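You operate a simulated robot arm through the tools that you are given. There is no shell and no other tool. Be economical: measure what you need, move in short steps, check, and stop when the job is done.

You are at the controls of a simulated robot arm. One attempt, no reset.

TASK
Dry the large pan and put it in the middle range side drawer.
Fine: blue oven cloth, back where it lay; drawer shut.

Only the result counts: the job must be done as asked and must still hold three seconds after the hand-in. Knocking over, shifting, dropping, spilling or breaking anything else fails it. Flat cloth is picked up by pressing the open fingertips on it (5 to 10 N) and closing them slowly along it; thin cloth reads only 2 to 8 mm in the jaws.

THE ROBOT
A 7-joint arm with a two-finger parallel gripper, fixed in place. Base frame: the origin is at the foot of the arm, x ahead of it, y to its left, z up; the work surface is at about z = 0.92. Readings come in m, degrees, newtons and seconds.
With the tool pointing down near the work surface it reaches from about 0.48 to 0.92 m from the base axis. Its first joint turns from -115.0 to 115.0 degrees. Payload 3.91 kg.
The TCP is the grasp point between the finger pads, 0.03 m short of the fingertips. In the tool frame z runs along the fingers and y along their closing line. Largest opening 0.11 m; finger width 0.02, thickness 0.01; the body of the gripper, 0.048 by 0.112 m, starts 0.055 m behind the TCP.
Orientation is that of the tool frame in the base frame, as [roll, pitch, yaw] about the fixed x, y, z axes, in that order (R = Rz(yaw) Ry(pitch) Rx(roll)). With the fingers straight down and closing along the base's y, the tool's x points along the base's -x, its y along +y and its z along -z.

THE INTERFACE
- The arm moves only by the tool apply_moves. Its argument "targets" is a list of rows, each a list of 3 entries, a list of its own where there are three numbers: the turn, a rotation vector about the base's x, y, z in degrees, then the shift along the base's x, y, z in m, then the opening in per cent of the stroke, from 0 (shut) to 100 (fully open). In form: [[[ax, ay, az], [dx, dy, dz], jaw], ...]. A call has 1 to 12 rows; each row shifts and turns the commanded pose from where the row before left it. A row lasts 0.2 s, in which the tool goes at most 0.05 m and 8.6 degrees; a call with a longer step from one row to the next is refused whole, and so is a gripper value outside its range. Where a pose cannot be reached the arm comes as near as it can. A force on the tool above 40 N (or 10 N above the force at the start of the call, whichever is more), or a blocked arm, ends the call early, and 0.2 s more pass. The fingers move at their own pace (about 0.153 m/s each) and stop on an object; they squeeze with about 27 N. The grip force told is the motor's: it shows also when the fingers shut on nothing. Time passes only in rows, and 0.2 s behind the last, so rows that do not move let the fingers close. It gives the time, the measured TCP pose, the force on the tool (base axes), the opening and the grip force at its end, in the units of the frame above (readings bear some noise).
- Cameras (640 x 400 px; columns grow to the right, rows downward): "scene" is fixed at [0.3872, -0.6553, 1.6378]; the picture's right is [0.93, -0.36, 0.00], its down [-0.26, -0.67, -0.70] and it looks along [0.25, 0.65, -0.72] (base axes); focal length 317 px, centre (320, 200). "wrist" rides on the gripper at [-0.036, 0, -0.057] in the tool frame; the picture's right is [0.00, -1.00, 0.00], its down [0.97, 0.00, -0.24] and it looks along [0.24, 0.00, 0.97] (tool axes); focal length 218 px, centre (320, 200).
- grab_frame(camera): a new picture of that camera. It takes no simulated time.
- raise_lower(by): slides the trunk up (or, below 0, down) by that many m; the arm rides with it, the base frame stays. It gives what a move gives, with no picture.
- pixel_to_xyz(camera, pixels): for up to 12 pixels [column, row] of the newest picture of that camera ("zoom" is the newest enlarged one), the place [x, y, z] in the base frame of the surface seen there, good to about 0.002 m, but the place of the scene camera against the robot may be out by one fixed shift of up to 0.018 m in any direction. It takes no simulated time.
- enlarge(camera, box): a new picture of the part [left, top, right, bottom] of that camera's present view, enlarged. It takes no simulated time.
- finish_job(): hands the job in; it is judged then, once.

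Work in short steps. Measure before you move; look again where a grasp or a placing could have gone wrong, and mend it. You have 80 turns and 38 pictures in all, those below and enlarged ones among them. Open the gripper and draw the arm clear of the work before you hand the job in, unless the task says otherwise; then end with one line.

The tools are called after "Emit:" by a JSON object that holds its "fn" and its "kwargs". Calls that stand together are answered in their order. apply_moves: Moves the arm, as the interface text tells. Its arguments: {"type":"object","properties":{"targets":{"type":"array"}},"required":["targets"]} The other tools are called the same way: raise_lower (by) slides the trunk up or down; grab_frame (camera) takes a picture; pixel_to_xyz (camera, pixels) gives the place of the surface under pixels of a picture; enlarge (camera, box) takes an enlarged picture of a part of a camera's view; finish_job () hands the job in.

At the start:

```text
t: 0.0
tool_pos: [0.6461, 0.1641, 1.1489]
ee_rot: [179.8, 0.1, -180.0]
wrist_force: [0.0, -0.4, -0.9]
grip_width: 0.1101
grasp_force: 0.1
trunk travel left (down, up): [-0.8, 0.19]
```

scene: 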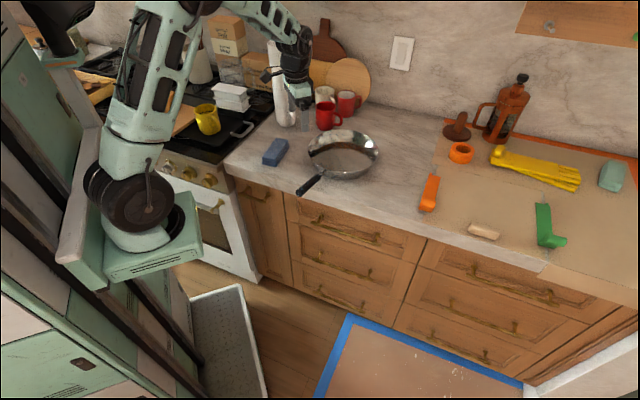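
wrist: 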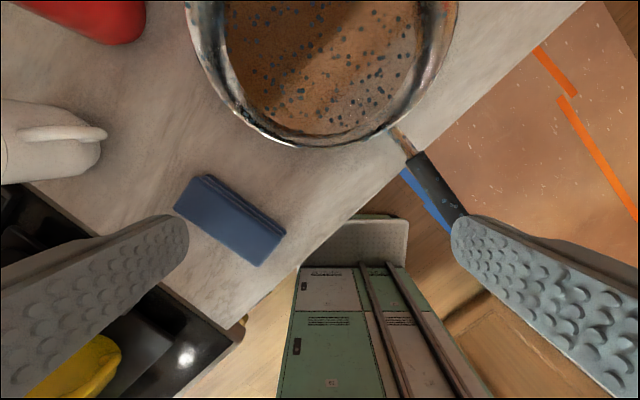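

The scene picture shows the pan at about (343,155), a blue folded cloth at (275,152), and drawers below the counter. I'll enlarge those areas and measure.

Emit:
{"fn": "enlarge", "kwargs": {"camera": "scene", "box": [220, 100, 460, 250]}}

Emit:
{"fn": "pixel_to_xyz", "kwargs": {"camera": "scene", "pixels": [[264, 160], [280, 163], [287, 142], [272, 140], [298, 193], [318, 177], [343, 160], [308, 150], [378, 150], [343, 180], [345, 133], [240, 172]]}}

Emit:
{"fn": "pixel_to_xyz", "kwargs": {"camera": "scene", "pixels": [[285, 193], [427, 238], [288, 222], [419, 262], [294, 260], [410, 290], [350, 237], [348, 268], [345, 298], [255, 192], [470, 268], [300, 285]]}}

Emit:
{"fn": "enlarge", "kwargs": {"camera": "scene", "box": [220, 170, 460, 320]}}

```text
2.67 times, centred on (340, 175) of scene
```

zoom: 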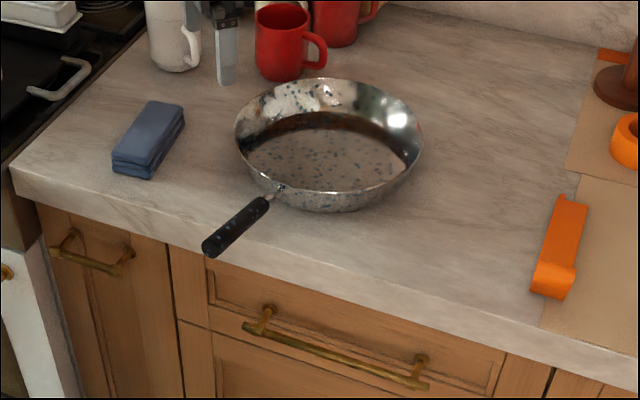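

```text
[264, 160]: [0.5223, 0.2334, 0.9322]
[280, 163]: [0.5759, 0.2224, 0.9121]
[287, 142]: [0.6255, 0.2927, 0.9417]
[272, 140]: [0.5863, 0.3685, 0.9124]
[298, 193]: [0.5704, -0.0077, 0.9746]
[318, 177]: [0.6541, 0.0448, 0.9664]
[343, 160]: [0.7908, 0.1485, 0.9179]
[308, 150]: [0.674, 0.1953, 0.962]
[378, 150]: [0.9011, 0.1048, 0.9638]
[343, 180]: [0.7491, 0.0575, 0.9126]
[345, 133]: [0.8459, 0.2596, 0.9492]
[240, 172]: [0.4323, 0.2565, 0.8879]
```

```text
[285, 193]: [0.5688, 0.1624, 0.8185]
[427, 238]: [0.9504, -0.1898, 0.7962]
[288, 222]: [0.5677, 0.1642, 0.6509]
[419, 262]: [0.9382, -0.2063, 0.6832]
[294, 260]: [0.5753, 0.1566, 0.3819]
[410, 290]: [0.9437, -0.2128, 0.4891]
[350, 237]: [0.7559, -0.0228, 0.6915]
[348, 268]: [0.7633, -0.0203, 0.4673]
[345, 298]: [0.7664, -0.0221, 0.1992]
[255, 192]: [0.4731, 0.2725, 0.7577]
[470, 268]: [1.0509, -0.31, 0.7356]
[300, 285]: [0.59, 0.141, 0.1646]
```

```text
2.67 times, centred on (340, 245) of scene
```

zoom: 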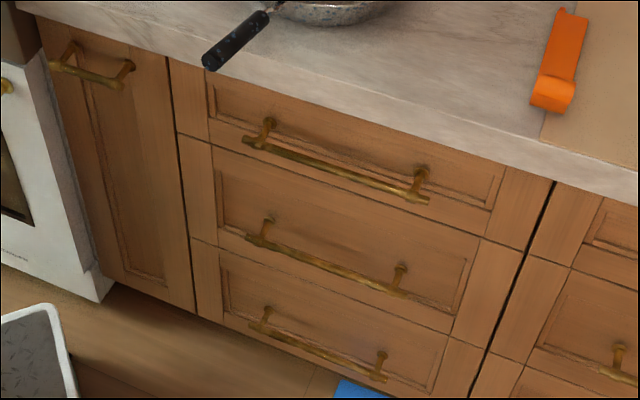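

The blue folded cloth is visible in both views; I'll measure the same points through the wrist camera (no fixed shift there) and the drawer handles in the newest zoom.

Emit:
{"fn": "pixel_to_xyz", "kwargs": {"camera": "wrist", "pixels": [[207, 178], [283, 237], [257, 263], [177, 207], [230, 220], [320, 60], [300, 142], [190, 20], [458, 20], [405, 148], [460, 212], [250, 300]]}}

Emit:
{"fn": "pixel_to_xyz", "kwargs": {"camera": "zoom", "pixels": [[262, 240], [400, 291], [330, 266], [212, 145], [481, 238], [217, 246], [455, 336], [325, 250], [270, 218], [402, 268], [335, 172], [330, 345]]}}

Emit:
{"fn": "enlarge", "kwargs": {"camera": "wrist", "box": [160, 0, 480, 280]}}

```text
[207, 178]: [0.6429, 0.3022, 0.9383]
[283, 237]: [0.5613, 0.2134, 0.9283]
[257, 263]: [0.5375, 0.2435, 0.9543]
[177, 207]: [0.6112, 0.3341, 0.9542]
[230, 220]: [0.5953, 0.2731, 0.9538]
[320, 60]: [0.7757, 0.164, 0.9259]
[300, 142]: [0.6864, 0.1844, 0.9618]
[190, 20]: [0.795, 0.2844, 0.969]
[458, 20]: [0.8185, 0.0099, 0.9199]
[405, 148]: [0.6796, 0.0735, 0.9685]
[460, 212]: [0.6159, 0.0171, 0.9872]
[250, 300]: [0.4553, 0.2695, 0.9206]
```

```text
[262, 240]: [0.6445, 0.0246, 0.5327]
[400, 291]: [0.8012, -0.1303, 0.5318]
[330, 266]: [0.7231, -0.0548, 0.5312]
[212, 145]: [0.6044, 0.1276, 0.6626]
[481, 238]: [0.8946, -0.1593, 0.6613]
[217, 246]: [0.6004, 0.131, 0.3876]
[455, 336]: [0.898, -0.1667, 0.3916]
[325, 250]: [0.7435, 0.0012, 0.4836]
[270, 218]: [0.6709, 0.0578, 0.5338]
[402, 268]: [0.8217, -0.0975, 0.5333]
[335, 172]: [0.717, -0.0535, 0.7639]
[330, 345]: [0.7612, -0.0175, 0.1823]
```

```text
1.43 times, centred on (320, 140) of wrist
```

zoom: 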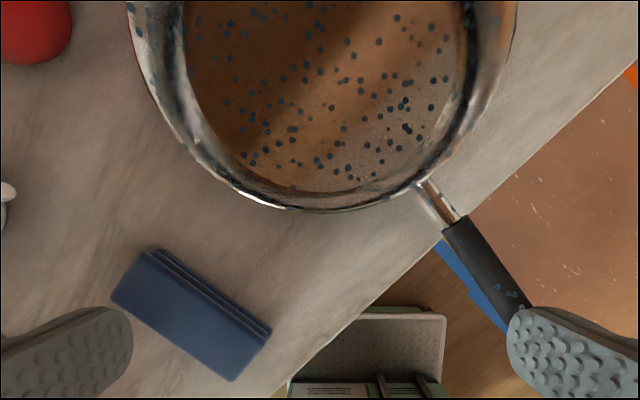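

The cloth is a folded block, centre about (0.59,0.272), top z≈0.954, long side at about 50°; the counter is at z≈0.92. I'll turn +50° and move above it to look again.

Emit:
{"fn": "apply_moves", "kwargs": {"targets": [[[0, 0, 8.4], [-0.009, 0.018, -0.016], 100], [[0, 0, 8.4], [-0.009, 0.018, -0.016], 100], [[0, 0, 8.4], [-0.009, 0.018, -0.016], 100], [[0, 0, 8.4], [-0.009, 0.018, -0.016], 100], [[0, 0, 8.4], [-0.01, 0.018, -0.016], 100], [[0, 0, 8.0], [-0.01, 0.018, -0.016], 100], [[0, 0, 0], [0, 0, 0], 100]]}}

Emit:
{"fn": "grab_frame", "kwargs": {"camera": "wrist"}}

```text
t: 1.6
tool_pos: [0.5898, 0.2735, 1.0531]
ee_rot: [-180.0, -0.1, -129.9]
wrist_force: [0.8, -0.2, 0.0]
grip_width: 0.11
grasp_force: 0.1
trunk travel left (down, up): [-0.8, 0.19]
```

```text
32 pictures are left
```

wrist: 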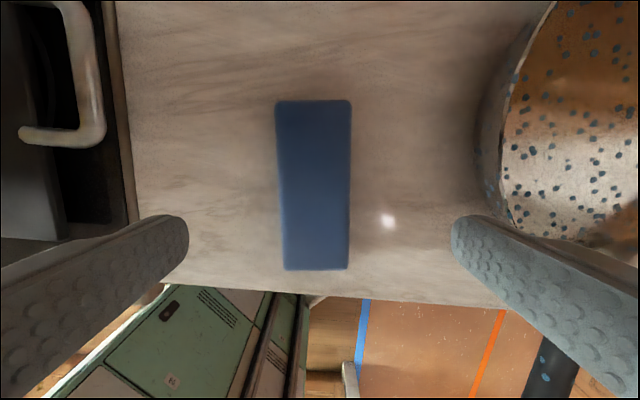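

The cloth is aligned at columns 277–350, rows 100–270. I'll measure its corners.

Emit:
{"fn": "pixel_to_xyz", "kwargs": {"camera": "wrist", "pixels": [[280, 104], [347, 104], [287, 265], [345, 265], [315, 185], [400, 150], [240, 200], [505, 150], [520, 200], [60, 140], [470, 225], [100, 60]]}}

```text
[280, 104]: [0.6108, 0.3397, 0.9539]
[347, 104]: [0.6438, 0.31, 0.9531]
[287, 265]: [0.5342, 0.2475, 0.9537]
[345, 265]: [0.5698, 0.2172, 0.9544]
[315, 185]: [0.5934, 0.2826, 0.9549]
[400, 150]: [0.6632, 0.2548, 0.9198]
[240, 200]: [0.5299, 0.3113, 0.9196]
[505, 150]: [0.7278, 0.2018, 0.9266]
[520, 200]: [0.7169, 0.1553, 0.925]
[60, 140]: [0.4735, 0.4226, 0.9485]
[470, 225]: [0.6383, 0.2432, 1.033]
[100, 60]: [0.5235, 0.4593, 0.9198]
```

Cloth centre is (0.590, 0.279), top 0.954, about 0.046 wide. I'll lower to TCP z=0.962 (fingertips 0.932, leaving cloth below them) and close.

Emit:
{"fn": "apply_moves", "kwargs": {"targets": [[[0, 0, 1], [0, 0.005, -0.03], 100], [[0, 0, 0], [0, 0, -0.03], 100], [[0, 0, 0], [0, 0, -0.02], 100], [[0, 0, 0], [0, 0, -0.011], 100], [[0, 0, 0], [0, 0, 0], 60], [[0, 0, 0], [0, 0, 0], 40], [[0, 0, 0], [0, 0, 0], 20], [[0, 0, 0], [0, 0, 0], 0], [[0, 0, 0], [0, 0, 0], 0]]}}

Emit:
{"fn": "grab_frame", "kwargs": {"camera": "wrist"}}

```text
t: 3.6
tool_pos: [0.5889, 0.2781, 0.9626]
ee_rot: [179.9, 0.0, -129.0]
wrist_force: [-0.1, 0.7, 1.1]
grip_width: 0.057
grasp_force: 27.2
trunk travel left (down, up): [-0.8, 0.19]
```

```text
31 pictures are left
```

wrist: 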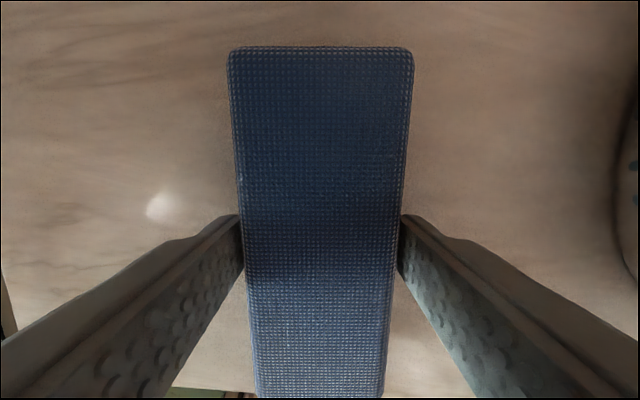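

Gripped (0.057 m wide, 27 N). I'll lift the cloth straight up and take a zoom of the pan to fit its rim.

Emit:
{"fn": "apply_moves", "kwargs": {"targets": [[[0, 0, 0], [0, 0, 0.03], 0], [[0, 0, 0], [0, 0, 0.04], 0], [[0, 0, 0], [0, 0, 0.04], 0], [[0, 0, 0], [0, 0, 0.04], 0], [[0, 0, 0], [0, 0, 0.0], 0]]}}

Emit:
{"fn": "enlarge", "kwargs": {"camera": "scene", "box": [270, 100, 414, 190]}}

```text
t: 4.8
tool_pos: [0.5896, 0.2746, 1.1117]
ee_rot: [179.9, -0.1, -129.0]
wrist_force: [0.7, -0.1, -0.5]
grip_width: 0.0003
grasp_force: 26.8
trunk travel left (down, up): [-0.8, 0.19]
```

```text
4.44 times, centred on (342, 145) of scene
```

zoom: 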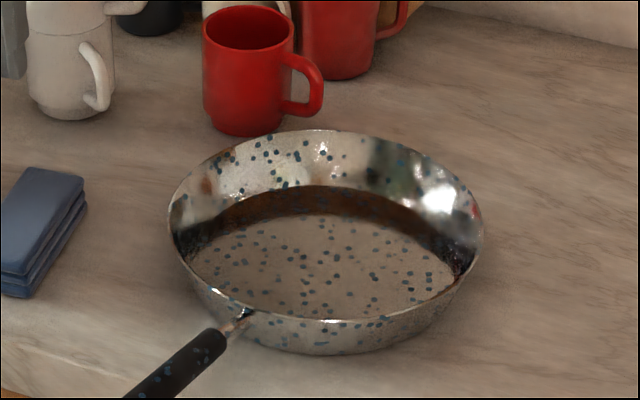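

The opening reads 0, so the cloth slipped out; the zoom shows it lying at (40,235). I'll check it from the wrist.

Emit:
{"fn": "apply_moves", "kwargs": {"targets": [[[0, 0, 0], [0, 0.004, 0], 50], [[0, 0, 0], [0, 0, 0], 100], [[0, 0, 0], [0, 0, 0], 100], [[0, 0, 0], [0, 0, 0], 100]]}}

Emit:
{"fn": "enlarge", "kwargs": {"camera": "wrist", "box": [200, 80, 440, 280]}}

Emit:
{"fn": "enlarge", "kwargs": {"camera": "scene", "box": [240, 120, 320, 180]}}

```text
t: 5.8
tool_pos: [0.5897, 0.2796, 1.1106]
ee_rot: [179.9, -0.1, -129.0]
wrist_force: [-0.2, -0.7, 0.9]
grip_width: 0.1101
grasp_force: 0.0
trunk travel left (down, up): [-0.8, 0.19]
```

```text
2.00 times, centred on (320, 180) of wrist
```

zoom: 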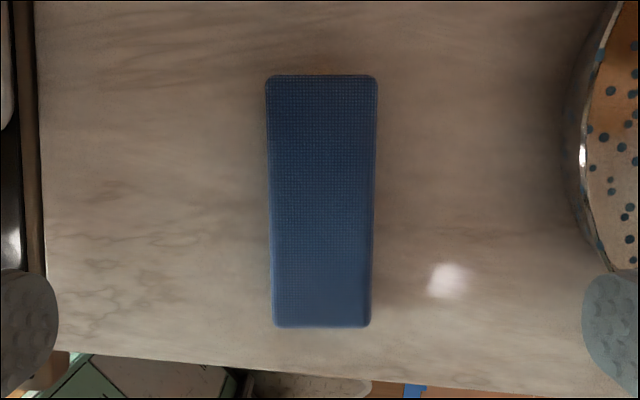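

```text
6.67 times, centred on (280, 150) of scene
```

zoom: 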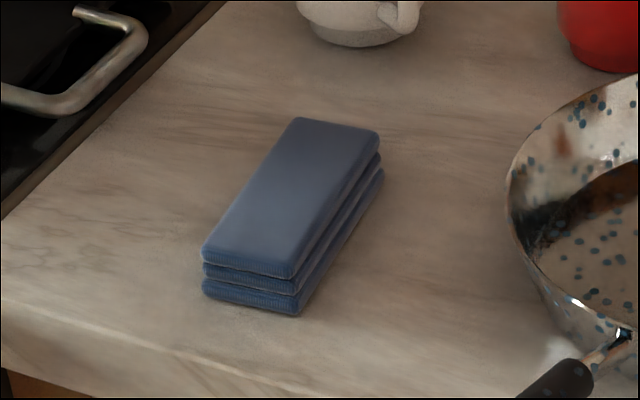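

The block is unmoved and upright (three layers). I'll grip it lower (fingertips ~0.926) and lift a short slow step, checking the width.

Emit:
{"fn": "apply_moves", "kwargs": {"targets": [[[0, 0, 0], [0, 0, -0.045], 100], [[0, 0, 0], [0, 0, -0.045], 100], [[0, 0, 0], [0, 0, -0.04], 100], [[0, 0, 0], [0, 0, -0.02], 100], [[0, 0, 0], [0, 0, -0.005], 100], [[0, 0, 0], [0, 0, 0], 60], [[0, 0, 0], [0, 0, 0], 45], [[0, 0, 0], [0, 0, 0], 20], [[0, 0, 0], [0, 0, 0], 0], [[0, 0, 0], [0, 0, 0], 0]]}}

Emit:
{"fn": "apply_moves", "kwargs": {"targets": [[[0, 0, 0], [0, 0, 0.005], 0], [[0, 0, 0], [0, 0, 0.005], 0], [[0, 0, 0], [0, 0, 0.005], 0], [[0, 0, 0], [0, 0, 0.005], 0]]}}

```text
t: 8.0
tool_pos: [0.5895, 0.282, 0.9561]
ee_rot: [179.9, 0.1, -129.0]
wrist_force: [-0.4, 0.3, 0.2]
grip_width: 0.0574
grasp_force: 27.2
trunk travel left (down, up): [-0.8, 0.19]
```

```text
t: 9.0
tool_pos: [0.5903, 0.2814, 0.9757]
ee_rot: [179.9, 0.0, -129.0]
wrist_force: [-0.9, 0.3, 0.1]
grip_width: 0.057
grasp_force: 26.9
trunk travel left (down, up): [-0.8, 0.19]
```

Width still 0.057 after 2 cm; I'll check with a zoom whether the block really rises.

Emit:
{"fn": "enlarge", "kwargs": {"camera": "scene", "box": [240, 110, 330, 180]}}

```text
5.71 times, centred on (285, 145) of scene
```

zoom: 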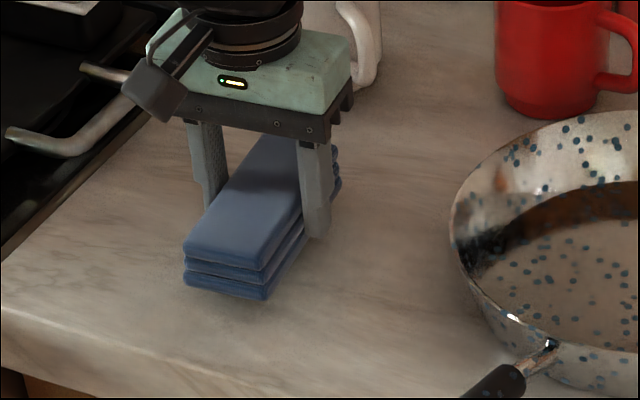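

The block has risen with the fingers. I'll lift on slowly to clear height, gently moving toward the pan, checking the width.

Emit:
{"fn": "apply_moves", "kwargs": {"targets": [[[0, 0, 0], [0, 0, 0.01], 0], [[0, 0, 0], [0, 0, 0.012], 0], [[0, 0, 0], [0, 0, 0.015], 0], [[0, 0, 0], [0, 0, 0.015], 0], [[0, 0, 0], [0, 0, 0.015], 0], [[0, 0, 0], [0, 0, 0.015], 0], [[0, 0, 0], [0, 0, 0.015], 0], [[0, 0, 0], [0, 0, 0.015], 0], [[0, 0, 0], [0, 0, 0.005], 0]]}}

Emit:
{"fn": "grab_frame", "kwargs": {"camera": "wrist"}}

```text
t: 11.0
tool_pos: [0.5889, 0.2795, 1.0925]
ee_rot: [179.9, 0.0, -128.9]
wrist_force: [-1.1, -0.3, -0.9]
grip_width: 0.0573
grasp_force: 26.8
trunk travel left (down, up): [-0.8, 0.19]
```

```text
26 pictures are left
```

wrist: 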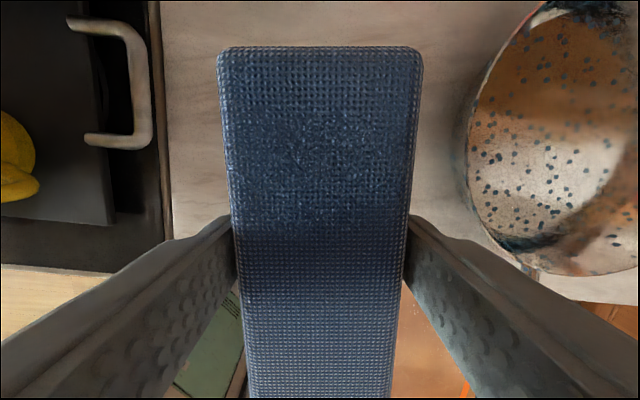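

The cloth is held well. I'll measure the cloth top and the pan rim and floor points here.

Emit:
{"fn": "pixel_to_xyz", "kwargs": {"camera": "wrist", "pixels": [[320, 150], [240, 60], [410, 60], [467, 130], [470, 110], [468, 180], [485, 215], [510, 45], [545, 10], [560, 180], [600, 120], [500, 150]]}}

Emit:
{"fn": "pixel_to_xyz", "kwargs": {"camera": "scene", "pixels": [[308, 148], [377, 146], [375, 142], [330, 131], [343, 129.6], [355, 131], [325, 171], [343, 172.5], [360, 170], [310, 142], [345, 160], [345, 150]]}}

```text
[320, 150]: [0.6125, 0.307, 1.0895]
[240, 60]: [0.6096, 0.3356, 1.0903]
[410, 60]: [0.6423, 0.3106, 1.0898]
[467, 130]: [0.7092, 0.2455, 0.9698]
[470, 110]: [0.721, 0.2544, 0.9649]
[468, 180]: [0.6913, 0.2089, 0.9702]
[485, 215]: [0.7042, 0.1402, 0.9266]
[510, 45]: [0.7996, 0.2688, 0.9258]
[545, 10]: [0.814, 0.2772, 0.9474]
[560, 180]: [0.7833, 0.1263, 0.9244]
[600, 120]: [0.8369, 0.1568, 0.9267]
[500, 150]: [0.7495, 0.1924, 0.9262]
```

```text
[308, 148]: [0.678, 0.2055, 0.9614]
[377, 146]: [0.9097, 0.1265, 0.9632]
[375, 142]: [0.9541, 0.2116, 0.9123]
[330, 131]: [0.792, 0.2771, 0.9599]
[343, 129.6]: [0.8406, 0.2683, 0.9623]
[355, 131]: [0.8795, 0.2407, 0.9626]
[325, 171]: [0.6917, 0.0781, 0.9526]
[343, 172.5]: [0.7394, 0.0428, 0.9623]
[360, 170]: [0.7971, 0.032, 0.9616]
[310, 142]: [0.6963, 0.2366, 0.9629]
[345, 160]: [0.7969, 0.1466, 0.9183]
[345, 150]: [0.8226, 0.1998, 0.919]
```

Pan centre fits at about (0.803,0.165), rim radius 0.122 at z≈0.968, floor z≈0.926 with radius ≈0.10; cloth bottom is 0.036 under the TCP. I'll carry the cloth over the centre.

Emit:
{"fn": "apply_moves", "kwargs": {"targets": [[[0, 0, 0], [0.0214, -0.0115, -0.003], 0], [[0, 0, 0], [0.0268, -0.0143, -0.003], 0], [[0, 0, 0], [0.0268, -0.0143, -0.003], 0], [[0, 0, 0], [0.0268, -0.0143, -0.003], 0], [[0, 0, 0], [0.0268, -0.0143, -0.003], 0], [[0, 0, 0], [0.0268, -0.0143, -0.003], 0], [[0, 0, 0], [0.0268, -0.0143, -0.003], 0], [[0, 0, 0], [0.0268, -0.0143, -0.003], 0], [[0, 0, 0], [0.005, -0.003, -0.004], 0]]}}

Emit:
{"fn": "grab_frame", "kwargs": {"camera": "wrist"}}

```text
t: 13.0
tool_pos: [0.8039, 0.1664, 1.0665]
ee_rot: [179.8, 0.0, -129.0]
wrist_force: [0.4, 0.1, -0.4]
grip_width: 0.0573
grasp_force: 27.0
trunk travel left (down, up): [-0.8, 0.19]
```

```text
25 pictures are left
```

wrist: 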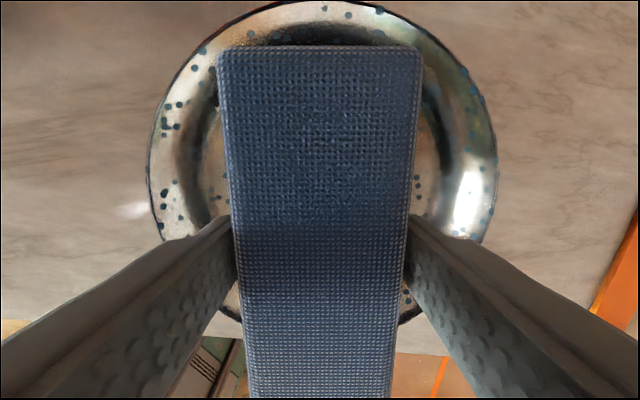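

The pan is centred (rim columns 148–497). I'll go down to just above the floor, then press in small steps.

Emit:
{"fn": "apply_moves", "kwargs": {"targets": [[[0, 0, 0], [0, 0, -0.03], 0], [[0, 0, 0], [0, 0, -0.03], 0], [[0, 0, 0], [0, 0, -0.025], 0], [[0, 0, 0], [0, 0, -0.012], 0], [[0, 0, 0], [0, 0, -0.004], 0]]}}

Emit:
{"fn": "apply_moves", "kwargs": {"targets": [[[0, 0, 0], [0, 0, -0.002], 0], [[0, 0, 0], [0, 0, 0], 0]]}}

Emit:
{"fn": "apply_moves", "kwargs": {"targets": [[[0, 0, 0], [0, 0, -0.002], 0], [[0, 0, 0], [0, 0, 0], 0]]}}

```text
t: 14.2
tool_pos: [0.8043, 0.1663, 0.9651]
ee_rot: [-179.9, 0.0, -129.0]
wrist_force: [0.0, -0.1, 0.1]
grip_width: 0.0571
grasp_force: 27.3
trunk travel left (down, up): [-0.8, 0.19]
```

```text
t: 14.8
tool_pos: [0.8041, 0.1656, 0.9615]
ee_rot: [179.9, 0.1, -129.1]
wrist_force: [-0.3, 0.9, 2.3]
grip_width: 0.0576
grasp_force: 26.6
trunk travel left (down, up): [-0.8, 0.19]
```

```text
t: 15.4
tool_pos: [0.8049, 0.1671, 0.9601]
ee_rot: [179.9, 0.1, -129.0]
wrist_force: [-3.2, 0.4, 17.9]
grip_width: 0.0573
grasp_force: 27.1
trunk travel left (down, up): [-0.8, 0.19]
```

Contact at TCP ≈0.961; 18 N is too firm, so I'll ease up 1.2 mm and sweep across the cloth's width direction ±0.045.

Emit:
{"fn": "apply_moves", "kwargs": {"targets": [[[0, 0, 0], [0, 0, 0.0012], 0], [[0, 0, 0], [0.0117, -0.0094, 0], 0], [[0, 0, 0], [0.0117, -0.0094, 0], 0], [[0, 0, 0], [0.0117, -0.0094, 0], 0], [[0, 0, 0], [0, 0, 0], 0]]}}

Emit:
{"fn": "apply_moves", "kwargs": {"targets": [[[0, 0, 0], [-0.0117, 0.0094, 0], 0], [[0, 0, 0], [-0.0117, 0.0094, 0], 0], [[0, 0, 0], [-0.0117, 0.0094, 0], 0], [[0, 0, 0], [-0.0117, 0.0094, 0], 0], [[0, 0, 0], [-0.0117, 0.0094, 0], 0], [[0, 0, 0], [-0.0117, 0.0094, 0], 0], [[0, 0, 0], [0, 0, 0], 0]]}}

Emit:
{"fn": "enlarge", "kwargs": {"camera": "scene", "box": [270, 100, 414, 190]}}

```text
t: 16.6
tool_pos: [0.8374, 0.1382, 0.9609]
ee_rot: [-179.9, 0.0, -128.9]
wrist_force: [-3.4, 4.8, 14.6]
grip_width: 0.0572
grasp_force: 26.6
trunk travel left (down, up): [-0.8, 0.19]
```

```text
t: 18.2
tool_pos: [0.7665, 0.1935, 0.961]
ee_rot: [-179.9, -0.1, -129.1]
wrist_force: [4.0, -4.4, 20.7]
grip_width: 0.0574
grasp_force: 27.3
trunk travel left (down, up): [-0.8, 0.19]
```

```text
4.44 times, centred on (342, 145) of scene
```

zoom: 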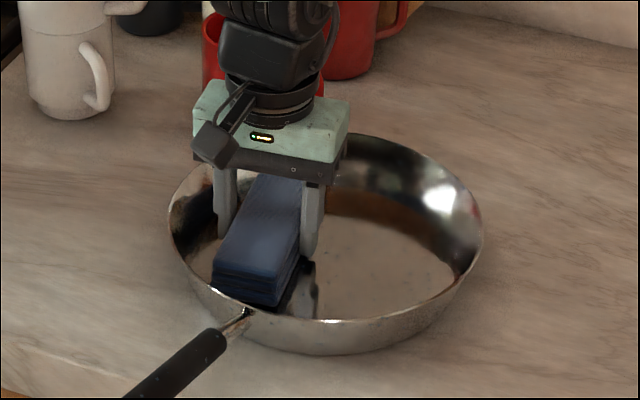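

All droplets are gone, inside, outside and handle, and the pan has not moved. I'll sweep back to centre once, lift out, and carry the cloth back.

Emit:
{"fn": "apply_moves", "kwargs": {"targets": [[[0, 0, 0], [0.0117, -0.0094, 0.0005], 0], [[0, 0, 0], [0.0117, -0.0094, 0], 0], [[0, 0, 0], [0.0117, -0.0094, 0], 0], [[0, 0, 0], [0, 0, 0.01], 0], [[0, 0, 0], [0, 0, 0.02], 0], [[0, 0, 0], [0, 0, 0.03], 0], [[0, 0, 0], [0, 0, 0.03], 0], [[0, 0, 0], [0, 0, 0.015], 0], [[0, 0, 0], [0, 0, 0], 0]]}}

Emit:
{"fn": "apply_moves", "kwargs": {"targets": [[[0, 0, 0], [-0.016, 0.0084, 0], 0], [[0, 0, 0], [-0.0268, 0.0143, 0], 0], [[0, 0, 0], [-0.0268, 0.0143, 0], 0], [[0, 0, 0], [-0.0268, 0.0143, 0], 0], [[0, 0, 0], [-0.0268, 0.0143, 0], 0], [[0, 0, 0], [-0.0268, 0.0143, 0], 0], [[0, 0, 0], [-0.0268, 0.0143, 0], 0], [[0, 0, 0], [-0.0268, 0.0143, 0], 0], [[0, 0, 0], [-0.01, 0.005, 0], 0], [[0, 0, 0], [0, 0, 0], 0]]}}

```text
t: 20.2
tool_pos: [0.8058, 0.1679, 1.0681]
ee_rot: [179.9, 0.0, -129.0]
wrist_force: [0.0, 1.1, 0.1]
grip_width: 0.0571
grasp_force: 26.8
trunk travel left (down, up): [-0.8, 0.19]
```

```text
t: 22.4
tool_pos: [0.5904, 0.28, 1.0676]
ee_rot: [179.9, 0.0, -128.9]
wrist_force: [-0.8, 0.5, -0.2]
grip_width: 0.0574
grasp_force: 27.0
trunk travel left (down, up): [-0.8, 0.19]
```

Back at (0.590,0.280), matching the pick-up pose. I'll lower to 0.957 and check the force before opening.

Emit:
{"fn": "apply_moves", "kwargs": {"targets": [[[0, 0, 0], [-0.0005, 0, -0.03], 0], [[0, 0, 0], [0, 0, -0.03], 0], [[0, 0, 0], [0, 0, -0.025], 0], [[0, 0, 0], [0, 0, -0.015], 0], [[0, 0, 0], [0, 0, -0.008], 0], [[0, 0, 0], [0, 0, -0.003], 0], [[0, 0, 0], [0, 0, 0], 0]]}}

```text
t: 24.0
tool_pos: [0.5917, 0.2798, 0.955]
ee_rot: [-179.9, -0.1, -129.0]
wrist_force: [-1.1, 0.8, 7.1]
grip_width: 0.0573
grasp_force: 27.2
trunk travel left (down, up): [-0.8, 0.19]
```

It touches the counter (7 N). I'll open slowly, rise, and look.

Emit:
{"fn": "apply_moves", "kwargs": {"targets": [[[0, 0, 0], [0, 0, 0.0005], 55], [[0, 0, 0], [0, 0, 0], 65], [[0, 0, 0], [0, 0, 0], 100], [[0, 0, 0], [0, 0, 0], 100], [[0, 0, 0], [0, 0, 0.03], 100], [[0, 0, 0], [0, 0, 0.03], 100], [[0, 0, 0], [0, 0, 0.038], 100], [[0, 0, 0], [0, 0, 0], 100]]}}

Emit:
{"fn": "grab_frame", "kwargs": {"camera": "wrist"}}

```text
t: 25.8
tool_pos: [0.5905, 0.2801, 1.0532]
ee_rot: [179.9, -0.1, -128.9]
wrist_force: [-0.3, -0.6, 0.2]
grip_width: 0.11
grasp_force: 0.0
trunk travel left (down, up): [-0.8, 0.19]
```

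```text
23 pictures are left
```

wrist: 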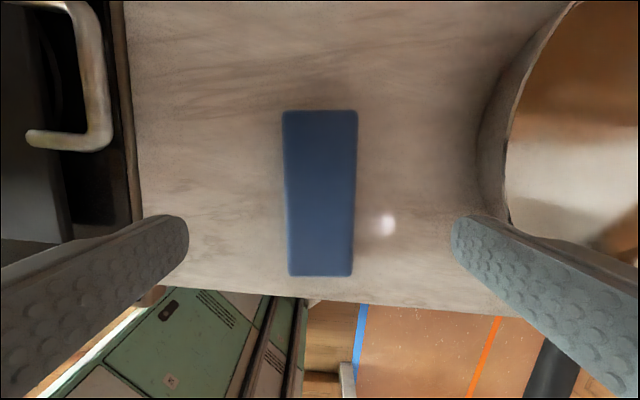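

Emit:
{"fn": "pixel_to_xyz", "kwargs": {"camera": "wrist", "pixels": [[286, 114], [353, 114], [291, 271], [349, 271], [320, 190]]}}

```text
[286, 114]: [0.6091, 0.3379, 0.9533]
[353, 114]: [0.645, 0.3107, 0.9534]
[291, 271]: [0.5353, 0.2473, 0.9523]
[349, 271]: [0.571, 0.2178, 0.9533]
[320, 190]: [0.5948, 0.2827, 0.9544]
```

The cloth is back at its exact place (0.590, 0.278). Next the drawer: I'll swing the tool out in front of the drawers while yawing −96°.

Emit:
{"fn": "apply_moves", "kwargs": {"targets": [[[0, 0, -8], [0, 0, 0.03], 100], [[0, 0, -8], [0, -0.03, 0.017], 100], [[0, 0, -8], [0, -0.042, 0], 100], [[0, 0, -8], [0.001, -0.042, 0], 100], [[0, 0, -8], [0.001, -0.043, 0], 100], [[0, 0, -8], [0.001, -0.043, 0], 100], [[0, 0, -8], [0.001, -0.043, 0], 100], [[0, 0, -8], [0.001, -0.043, 0], 100], [[0, 0, -8], [0.001, -0.043, 0], 100], [[0, 0, -8], [0.001, -0.043, 0], 100], [[0, 0, -8], [0.001, -0.043, 0], 100], [[0, 0, -8], [0.001, -0.043, 0], 100]]}}

Emit:
{"fn": "apply_moves", "kwargs": {"targets": [[[5.8, -5.8, 0], [0, 0, 0], 100], [[5.8, -5.8, 0], [0, 0, 0], 100], [[5.8, -5.8, 0], [0, 0, 0], 100], [[5.8, -5.8, 0], [0, 0, 0], 100], [[5.8, -5.8, 0], [0, 0, 0], 100], [[5.8, -5.8, 0], [0, 0, 0], 100], [[5.8, -5.8, 0], [0, 0, 0], 100], [[5.8, -5.8, 0], [0, 0, 0], 100], [[5.8, -5.8, 0], [0, 0, 0], 100], [[5.8, -5.8, 0], [0, 0, 0], 100], [[5.64, -5.64, 0], [0, 0, 0], 100], [[0, 0, 0], [0, 0, 0], 100]]}}

```text
t: 28.4
tool_pos: [0.5985, -0.1784, 1.1031]
ee_rot: [179.9, -0.1, 134.9]
wrist_force: [0.2, 0.7, 0.3]
grip_width: 0.1098
grasp_force: 0.1
trunk travel left (down, up): [-0.8, 0.19]
```

```text
t: 31.0
tool_pos: [0.5988, -0.1779, 1.1017]
ee_rot: [89.8, 0.0, 135.0]
wrist_force: [0.3, -0.3, -0.3]
grip_width: 0.1102
grasp_force: 0.1
trunk travel left (down, up): [-0.8, 0.19]
```

The tool is horizontal, facing the drawers. I'll lower the trunk 0.56 m to the middle handle's height and look.

Emit:
{"fn": "raise_lower", "kwargs": {"by": -0.56}}

Emit:
{"fn": "grab_frame", "kwargs": {"camera": "scene"}}

Emit:
{"fn": "grab_frame", "kwargs": {"camera": "wrist"}}

```text
refused: -0.56 is not a number from -0.4 to 0.4
```

```text
22 pictures are left
```

scene: 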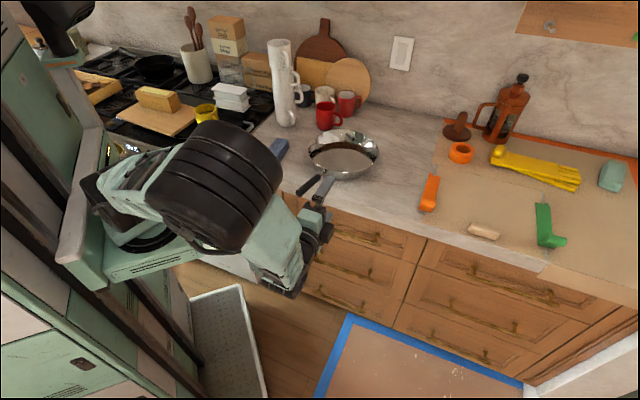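

```text
21 pictures are left
```

wrist: 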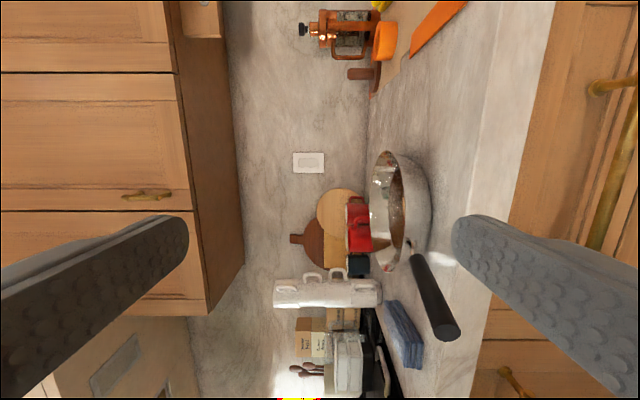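

The limit is 0.4 per call, so I'll lower in two steps of 0.28.

Emit:
{"fn": "raise_lower", "kwargs": {"by": -0.28}}

Emit:
{"fn": "raise_lower", "kwargs": {"by": -0.28}}

Emit:
{"fn": "grab_frame", "kwargs": {"camera": "wrist"}}

```text
t: 33.8
tool_pos: [0.5983, -0.1785, 0.8203]
ee_rot: [90.0, -0.1, 135.0]
wrist_force: [-0.6, -0.3, 0.2]
grip_width: 0.11
grasp_force: 0.0
trunk travel left (down, up): [-0.52, 0.47]
```

```text
t: 36.7
tool_pos: [0.5987, -0.1768, 0.542]
ee_rot: [89.9, -0.1, 135.1]
wrist_force: [-0.4, 0.2, -0.1]
grip_width: 0.1101
grasp_force: 0.1
trunk travel left (down, up): [-0.24, 0.75]
```

```text
20 pictures are left
```

wrist: 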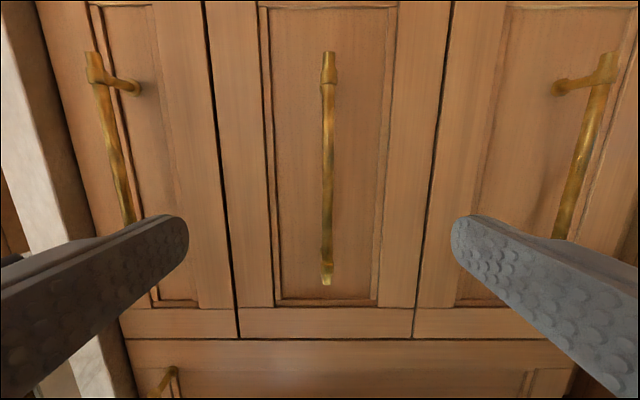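

Image right is down, so the handle at column 327 is the middle drawer's. I'll measure it and the front.

Emit:
{"fn": "pixel_to_xyz", "kwargs": {"camera": "wrist", "pixels": [[329, 60], [328, 150], [327, 270], [328, 200], [300, 150], [350, 150], [115, 160], [590, 130], [217, 150], [440, 150], [228, 322], [50, 150]]}}

```text
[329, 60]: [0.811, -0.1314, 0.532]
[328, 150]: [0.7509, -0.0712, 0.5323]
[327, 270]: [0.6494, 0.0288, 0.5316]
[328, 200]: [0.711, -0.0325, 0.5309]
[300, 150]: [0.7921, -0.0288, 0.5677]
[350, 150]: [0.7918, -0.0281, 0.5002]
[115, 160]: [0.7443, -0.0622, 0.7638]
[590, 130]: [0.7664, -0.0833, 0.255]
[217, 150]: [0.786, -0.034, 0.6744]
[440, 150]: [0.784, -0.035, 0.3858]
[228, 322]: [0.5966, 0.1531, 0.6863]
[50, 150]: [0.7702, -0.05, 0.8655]
```

The middle handle bar is at n≈0.485 (x+y≈0.68), z=0.532, centre about (0.731,−0.052). I'll align, advance 0.184 m along the tool axis and close on it.

Emit:
{"fn": "apply_moves", "kwargs": {"targets": [[[0, 0, 0], [0.0042, -0.0042, -0.01], 100], [[0, 0, 0], [0.028, 0.028, 0], 100], [[0, 0, 0], [0.028, 0.028, 0], 100], [[0, 0, 0], [0.028, 0.028, 0], 100], [[0, 0, 0], [0.028, 0.028, 0], 100], [[0, 0, 0], [0.018, 0.018, 0], 100], [[0, 0, 0], [0, 0, 0], 60], [[0, 0, 0], [0, 0, 0], 30], [[0, 0, 0], [0, 0, 0], 0], [[0, 0, 0], [0, 0, 0], 0], [[0, 0, 0], [0, 0, 0], 0]]}}

```text
t: 39.1
tool_pos: [0.7358, -0.0507, 0.5325]
ee_rot: [89.7, 0.1, 135.0]
wrist_force: [2.4, 0.6, 18.7]
grip_width: 0.0127
grasp_force: 45.1
trunk travel left (down, up): [-0.24, 0.75]
```

The bar is gripped (12.7 mm) with 19 N upward load, so I'll ease the tool up 1.5 mm and begin pulling gently.

Emit:
{"fn": "apply_moves", "kwargs": {"targets": [[[0, 0, 0], [0, 0, 0.0015], 0], [[0, 0, 0], [0, 0, 0], 0], [[0, 0, 0], [-0.005, -0.005, 0], 0], [[0, 0, 0], [-0.007, -0.007, 0], 0], [[0, 0, 0], [-0.01, -0.01, 0], 0], [[0, 0, 0], [-0.01, -0.01, 0], 0], [[0, 0, 0], [0, 0, 0], 0]]}}

```text
t: 40.7
tool_pos: [0.7019, -0.0825, 0.5322]
ee_rot: [89.9, 0.0, 135.1]
wrist_force: [-3.4, 6.4, 19.4]
grip_width: 0.0129
grasp_force: 44.8
trunk travel left (down, up): [-0.24, 0.75]
```

The drawer is moving with the hand. I'll keep pulling.

Emit:
{"fn": "apply_moves", "kwargs": {"targets": [[[0, 0, 0], [-0.01, -0.01, 0], 0], [[0, 0, 0], [-0.015, -0.015, 0], 0], [[0, 0, 0], [-0.018, -0.018, 0], 0], [[0, 0, 0], [-0.018, -0.018, 0], 0], [[0, 0, 0], [-0.018, -0.018, 0], 0], [[0, 0, 0], [-0.018, -0.018, 0], 0], [[0, 0, 0], [-0.018, -0.018, 0], 0], [[0, 0, 0], [-0.015, -0.015, 0], 0], [[0, 0, 0], [0, 0, 0], 0]]}}

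Emit:
{"fn": "grab_frame", "kwargs": {"camera": "scene"}}

```text
t: 42.7
tool_pos: [0.5717, -0.2143, 0.533]
ee_rot: [90.0, -0.1, 135.0]
wrist_force: [-9.4, 7.3, -2.7]
grip_width: 0.0127
grasp_force: 44.8
trunk travel left (down, up): [-0.24, 0.75]
```

```text
19 pictures are left
```

scene: 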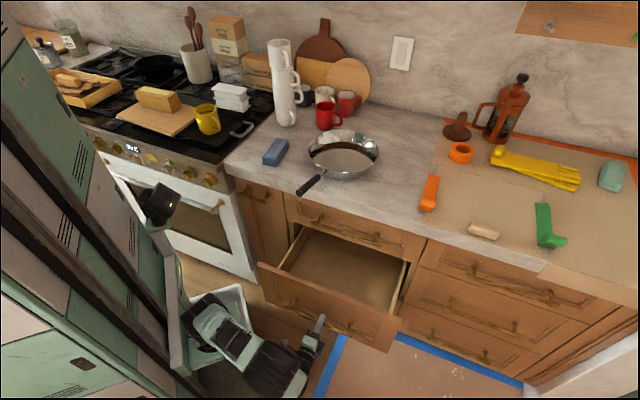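

The drawer is open about 0.23 m and empty. The pan needs more room, so I'll pull on.

Emit:
{"fn": "apply_moves", "kwargs": {"targets": [[[0, 0, 0], [-0.01, -0.01, 0], 0], [[0, 0, 0], [-0.012, -0.012, 0], 0], [[0, 0, 0], [-0.014, -0.014, 0], 0], [[0, 0, 0], [-0.014, -0.014, 0], 0], [[0, 0, 0], [-0.014, -0.014, 0], 0], [[0, 0, 0], [-0.014, -0.014, 0], 0], [[0, 0, 0], [-0.01, -0.01, 0], 0], [[0, 0, 0], [0, 0, 0], 0]]}}

```text
t: 44.5
tool_pos: [0.4833, -0.3017, 0.5323]
ee_rot: [90.0, 0.0, 134.9]
wrist_force: [11.4, -10.2, 1.3]
grip_width: 0.0127
grasp_force: 45.0
trunk travel left (down, up): [-0.24, 0.75]
```

The drawer is now open 0.35 m. I'll release, back off, and check.

Emit:
{"fn": "apply_moves", "kwargs": {"targets": [[[0, 0, 0], [0, 0, 0], 40], [[0, 0, 0], [0, 0, 0], 80], [[0, 0, 0], [0, 0, 0], 80], [[0, 0, 0], [-0.015, -0.015, 0], 80], [[0, 0, 0], [-0.02, -0.02, 0], 80], [[0, 0, 0], [-0.02, -0.02, 0], 80], [[0, 0, 0], [0, 0, 0], 80]]}}

Emit:
{"fn": "grab_frame", "kwargs": {"camera": "scene"}}

```text
t: 46.1
tool_pos: [0.4273, -0.3589, 0.5322]
ee_rot: [89.9, 0.0, 135.0]
wrist_force: [0.1, -0.2, -0.2]
grip_width: 0.0881
grasp_force: 0.0
trunk travel left (down, up): [-0.24, 0.75]
```

```text
18 pictures are left
```

scene: 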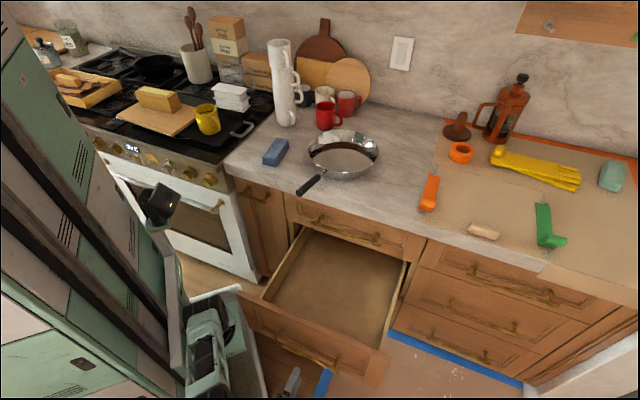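

Drawer is open and clear. I'll measure its interior and, at the same time, raise the trunk 0.28 first step.

Emit:
{"fn": "pixel_to_xyz", "kwargs": {"camera": "scene", "pixels": [[265, 299], [300, 240], [378, 348], [403, 268], [310, 240], [280, 294], [375, 335], [395, 265], [340, 290], [355, 255], [372, 240], [320, 315]]}}

Emit:
{"fn": "raise_lower", "kwargs": {"by": 0.28}}

Emit:
{"fn": "raise_lower", "kwargs": {"by": 0.28}}

```text
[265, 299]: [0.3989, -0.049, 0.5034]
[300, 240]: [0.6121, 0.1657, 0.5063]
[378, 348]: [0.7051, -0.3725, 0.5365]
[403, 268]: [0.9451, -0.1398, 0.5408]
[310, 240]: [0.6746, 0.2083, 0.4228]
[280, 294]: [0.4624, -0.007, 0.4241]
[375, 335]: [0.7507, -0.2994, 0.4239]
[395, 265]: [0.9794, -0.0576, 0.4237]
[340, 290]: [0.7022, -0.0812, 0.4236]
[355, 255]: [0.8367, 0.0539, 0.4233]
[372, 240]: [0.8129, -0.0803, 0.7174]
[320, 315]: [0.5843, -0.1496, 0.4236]
```

```text
t: 48.9
tool_pos: [0.4279, -0.357, 0.8118]
ee_rot: [90.0, 0.0, 135.0]
wrist_force: [1.1, 0.4, 0.0]
grip_width: 0.0881
grasp_force: 0.1
trunk travel left (down, up): [-0.52, 0.47]
```

```text
t: 51.7
tool_pos: [0.4289, -0.358, 1.0932]
ee_rot: [89.8, 0.0, 135.0]
wrist_force: [0.3, 0.8, 1.0]
grip_width: 0.0881
grasp_force: 0.0
trunk travel left (down, up): [-0.8, 0.19]
```

Drawer floor is z≈0.43, inner width about 0.43 m, so the 0.40 m pan fits with its handle roughly along the width. The trunk is back up; I'll tilt the tool down again, then turn and move over the pan handle.

Emit:
{"fn": "apply_moves", "kwargs": {"targets": [[[-5.8, 5.8, 0], [0, 0, 0], 100], [[-5.8, 5.8, 0], [0, 0, 0], 100], [[-5.8, 5.8, 0], [0, 0, 0], 100], [[-5.8, 5.8, 0], [0, 0, 0], 100], [[-5.8, 5.8, 0], [0, 0, 0], 100], [[-5.8, 5.8, 0], [0, 0, 0], 100], [[-5.8, 5.8, 0], [0, 0, 0], 100], [[-5.8, 5.8, 0], [0, 0, 0], 100], [[-5.8, 5.8, 0], [0, 0, 0], 100], [[-5.8, 5.8, 0], [0, 0, 0], 100], [[-5.64, 5.64, 0], [0, 0, 0], 100], [[0, 0, 0], [0, 0, 0], 100]]}}

Emit:
{"fn": "apply_moves", "kwargs": {"targets": [[[0, 0, 7], [0.018, 0.033, 0.0], 100], [[0, 0, 7], [0.018, 0.033, 0.0], 100], [[0, 0, 7], [0.018, 0.033, 0.0], 100], [[0, 0, 7], [0.018, 0.033, 0.0], 100], [[0, 0, 7], [0.018, 0.033, 0.0], 100], [[0, 0, 7], [0.018, 0.033, 0.0], 100], [[0, 0, 7], [0.018, 0.033, 0.0], 100], [[0, 0, 7], [0.018, 0.033, 0.0], 100], [[0, 0, 7], [0.018, 0.033, 0.0], 100], [[0, 0, 7], [0.018, 0.033, 0.0], 100], [[0, 0, 7], [0.018, 0.033, 0.0], 100], [[0, 0, 4.5], [0.013, 0.025, 0.0], 100]]}}

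Emit:
{"fn": "grab_frame", "kwargs": {"camera": "wrist"}}

```text
t: 54.3
tool_pos: [0.4282, -0.3577, 1.0922]
ee_rot: [180.0, 0.0, 134.9]
wrist_force: [0.4, 0.4, 0.0]
grip_width: 0.1101
grasp_force: 0.0
trunk travel left (down, up): [-0.8, 0.19]
```

```text
t: 56.9
tool_pos: [0.637, 0.0322, 1.0932]
ee_rot: [180.0, 0.0, -143.4]
wrist_force: [-0.2, -0.9, 0.0]
grip_width: 0.1098
grasp_force: 0.0
trunk travel left (down, up): [-0.8, 0.19]
```

```text
17 pictures are left
```

wrist: 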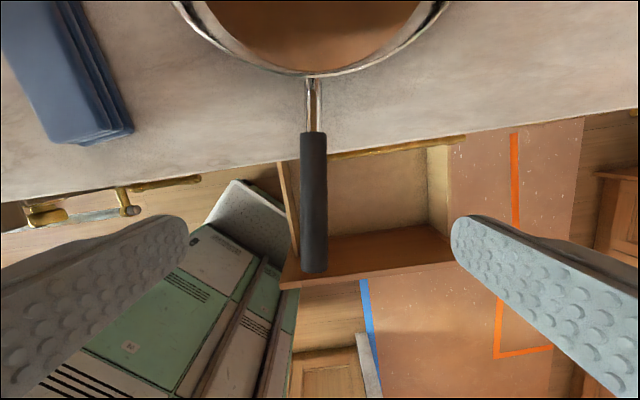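

The handle is in view at column ~314, rows 132–272, with the drawer beyond. I'll measure both.

Emit:
{"fn": "pixel_to_xyz", "kwargs": {"camera": "wrist", "pixels": [[314, 140], [314, 200], [315, 265], [313, 105], [312, 76], [305, 200], [324, 200], [290, 200], [440, 230], [365, 237], [435, 180], [285, 262]]}}

```text
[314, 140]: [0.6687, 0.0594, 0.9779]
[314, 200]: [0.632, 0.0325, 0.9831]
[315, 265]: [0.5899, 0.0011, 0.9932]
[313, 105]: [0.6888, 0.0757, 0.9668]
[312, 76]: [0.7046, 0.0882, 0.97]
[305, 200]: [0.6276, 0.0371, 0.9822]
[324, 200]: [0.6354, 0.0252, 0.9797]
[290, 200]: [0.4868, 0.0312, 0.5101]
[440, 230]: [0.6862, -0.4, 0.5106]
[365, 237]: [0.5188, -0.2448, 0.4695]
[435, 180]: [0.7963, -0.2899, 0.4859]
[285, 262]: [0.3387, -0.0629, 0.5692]
```

Handle axis runs at 36.5° through (0.632,0.0325); inner drawer spans w≈0.325–0.768, n from 0.194. I'll grip the black handle near the pan at (0.660,0.053), TCP z 0.963.

Emit:
{"fn": "apply_moves", "kwargs": {"targets": [[[0, 0, 0], [0.023, 0.021, -0.01], 100], [[0, 0, 0], [0, 0, -0.03], 100], [[0, 0, 0], [0, 0, -0.035], 100], [[0, 0, 0], [0, 0, -0.03], 100], [[0, 0, 0], [0, 0, -0.02], 100], [[0, 0, 0], [0, 0, -0.005], 100], [[0, 0, 0], [0, 0, 0], 60], [[0, 0, 0], [0, 0, 0], 30], [[0, 0, 0], [0, 0, 0], 0], [[0, 0, 0], [0, 0, 0], 0], [[0, 0, 0], [0, 0, 0], 0]]}}

Emit:
{"fn": "apply_moves", "kwargs": {"targets": [[[0, 0, 0], [0, 0, 0.005], 0], [[0, 0, 0], [0, 0, 0.005], 0], [[0, 0, 0], [0, 0, 0.005], 0], [[0, 0, 0], [0, 0, 0.005], 0], [[0, 0, 0], [0, 0, 0.01], 0], [[0, 0, 0], [0, 0, 0], 0]]}}

Emit:
{"fn": "grab_frame", "kwargs": {"camera": "scene"}}

```text
t: 59.3
tool_pos: [0.6615, 0.0529, 0.9617]
ee_rot: [179.8, -0.1, -143.5]
wrist_force: [-1.2, 1.3, -0.2]
grip_width: 0.0278
grasp_force: 26.7
trunk travel left (down, up): [-0.8, 0.19]
```

```text
t: 60.7
tool_pos: [0.6637, 0.0523, 0.9915]
ee_rot: [179.9, 0.0, -143.6]
wrist_force: [-0.7, -0.7, -5.5]
grip_width: 0.0278
grasp_force: 27.4
trunk travel left (down, up): [-0.8, 0.19]
```

```text
16 pictures are left
```

scene: 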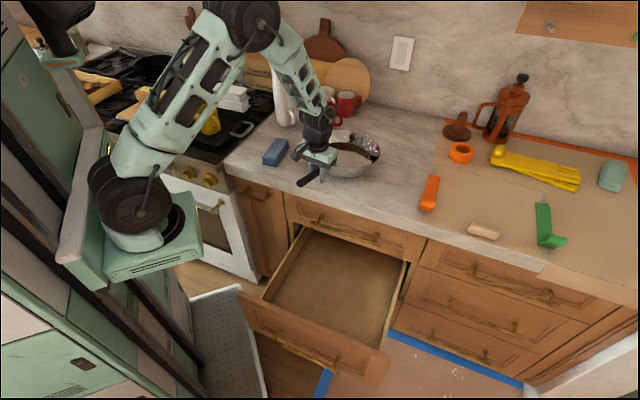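

Load is 5.5 N with the grip holding; I'll zoom to see whether the pan is level and clear.

Emit:
{"fn": "enlarge", "kwargs": {"camera": "scene", "box": [270, 110, 414, 200]}}

Emit:
{"fn": "pixel_to_xyz", "kwargs": {"camera": "scene", "pixels": [[343, 131], [377, 149], [376, 153], [355, 172], [340, 174], [360, 160]]}}

```text
4.44 times, centred on (342, 155) of scene
```

zoom: 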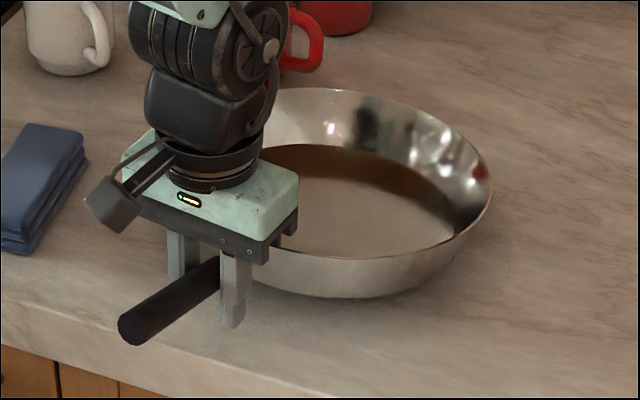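

```text
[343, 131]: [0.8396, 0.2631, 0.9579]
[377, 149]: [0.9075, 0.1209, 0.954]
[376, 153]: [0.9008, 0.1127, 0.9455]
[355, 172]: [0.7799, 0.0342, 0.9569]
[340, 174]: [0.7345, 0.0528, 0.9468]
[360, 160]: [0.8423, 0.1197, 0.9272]
```

The pan's far edge still rests on the counter: it pivots in the grip (weight ~12 N), so it will hang from the handle. That's workable if I move slowly; I'll lift further in small steps and watch.

Emit:
{"fn": "apply_moves", "kwargs": {"targets": [[[0, 0, 0], [0, 0, 0.008], 0], [[0, 0, 0], [0, 0, 0.008], 0], [[0, 0, 0], [0, 0, 0.008], 0], [[0, 0, 0], [0, 0, 0.008], 0], [[0, 0, 0], [0, 0, 0.008], 0], [[0, 0, 0], [0, 0, 0.008], 0], [[0, 0, 0], [0, 0, 0], 0]]}}

Emit:
{"fn": "enlarge", "kwargs": {"camera": "scene", "box": [250, 80, 410, 180]}}

```text
t: 62.3
tool_pos: [0.6623, 0.051, 1.0399]
ee_rot: [180.0, 0.0, -143.5]
wrist_force: [0.1, -0.2, -4.4]
grip_width: 0.0275
grasp_force: 26.5
trunk travel left (down, up): [-0.8, 0.19]
```

```text
4.00 times, centred on (330, 130) of scene
```

zoom: 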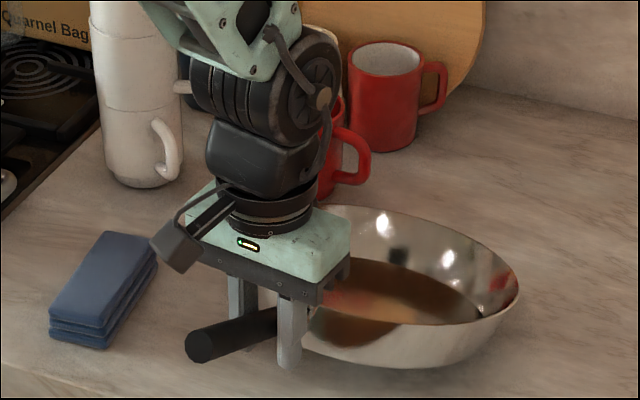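

It pivots smoothly with the grip holding. I'll continue lifting slowly.

Emit:
{"fn": "apply_moves", "kwargs": {"targets": [[[0, 0, 0], [0, 0, 0.008], 0], [[0, 0, 0], [0, 0, 0.008], 0], [[0, 0, 0], [0, 0, 0.008], 0], [[0, 0, 0], [0, 0, 0.008], 0], [[0, 0, 0], [0, 0, 0.008], 0], [[0, 0, 0], [0, 0, 0.008], 0], [[0, 0, 0], [0, 0, 0.008], 0], [[0, 0, 0], [0, 0, 0.008], 0], [[0, 0, 0], [0, 0, 0.008], 0], [[0, 0, 0], [0, 0, 0], 0]]}}

Emit:
{"fn": "enlarge", "kwargs": {"camera": "scene", "box": [250, 60, 410, 180]}}

```text
t: 64.5
tool_pos: [0.6629, 0.0504, 1.112]
ee_rot: [179.9, 0.0, -143.5]
wrist_force: [-0.9, 0.3, -7.5]
grip_width: 0.0278
grasp_force: 27.3
trunk travel left (down, up): [-0.8, 0.19]
```

```text
3.33 times, centred on (330, 120) of scene
```

zoom: 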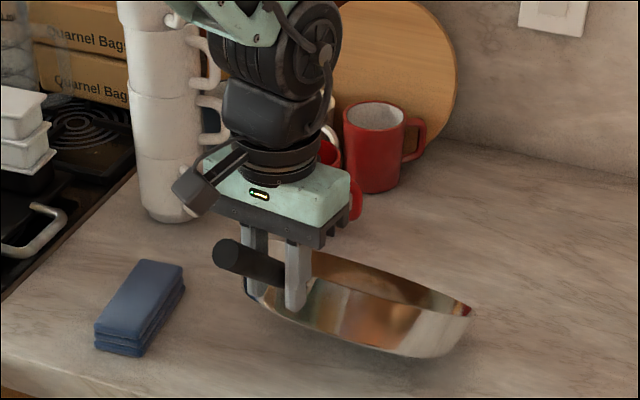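

Emit:
{"fn": "pixel_to_xyz", "kwargs": {"camera": "zoom", "pixels": [[420, 350], [450, 325], [465, 312], [330, 325], [415, 362], [235, 258], [300, 300]]}}

Emit:
{"fn": "apply_moves", "kwargs": {"targets": [[[0, 0, 0], [0, 0, 0.008], 0], [[0, 0, 0], [0, 0, 0.008], 0], [[0, 0, 0], [0, 0, 0.008], 0], [[0, 0, 0], [0, 0, 0.008], 0], [[0, 0, 0], [0, 0, 0.008], 0], [[0, 0, 0], [0, 0, 0.008], 0], [[0, 0, 0], [0, 0, 0], 0]]}}

Emit:
{"fn": "enlarge", "kwargs": {"camera": "scene", "box": [250, 60, 410, 180]}}

```text
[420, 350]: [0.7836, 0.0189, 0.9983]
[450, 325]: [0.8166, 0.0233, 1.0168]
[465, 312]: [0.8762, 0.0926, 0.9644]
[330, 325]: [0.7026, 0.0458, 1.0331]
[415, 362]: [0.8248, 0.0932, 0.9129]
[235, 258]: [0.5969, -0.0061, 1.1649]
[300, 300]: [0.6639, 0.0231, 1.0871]
```

```text
t: 66.1
tool_pos: [0.6618, 0.0508, 1.16]
ee_rot: [179.9, -0.1, -143.5]
wrist_force: [-0.4, -0.6, -7.4]
grip_width: 0.0279
grasp_force: 26.9
trunk travel left (down, up): [-0.8, 0.19]
```

```text
3.33 times, centred on (330, 120) of scene
```

zoom: 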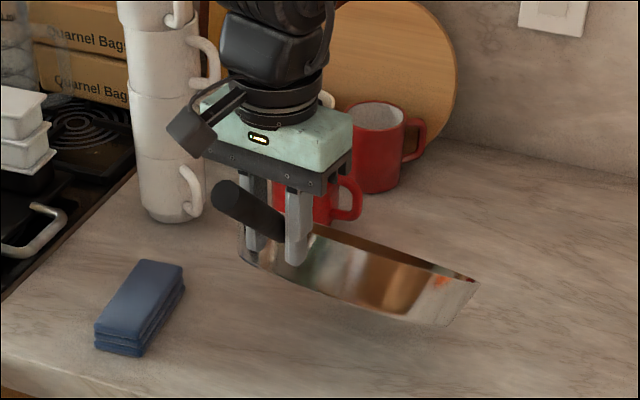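

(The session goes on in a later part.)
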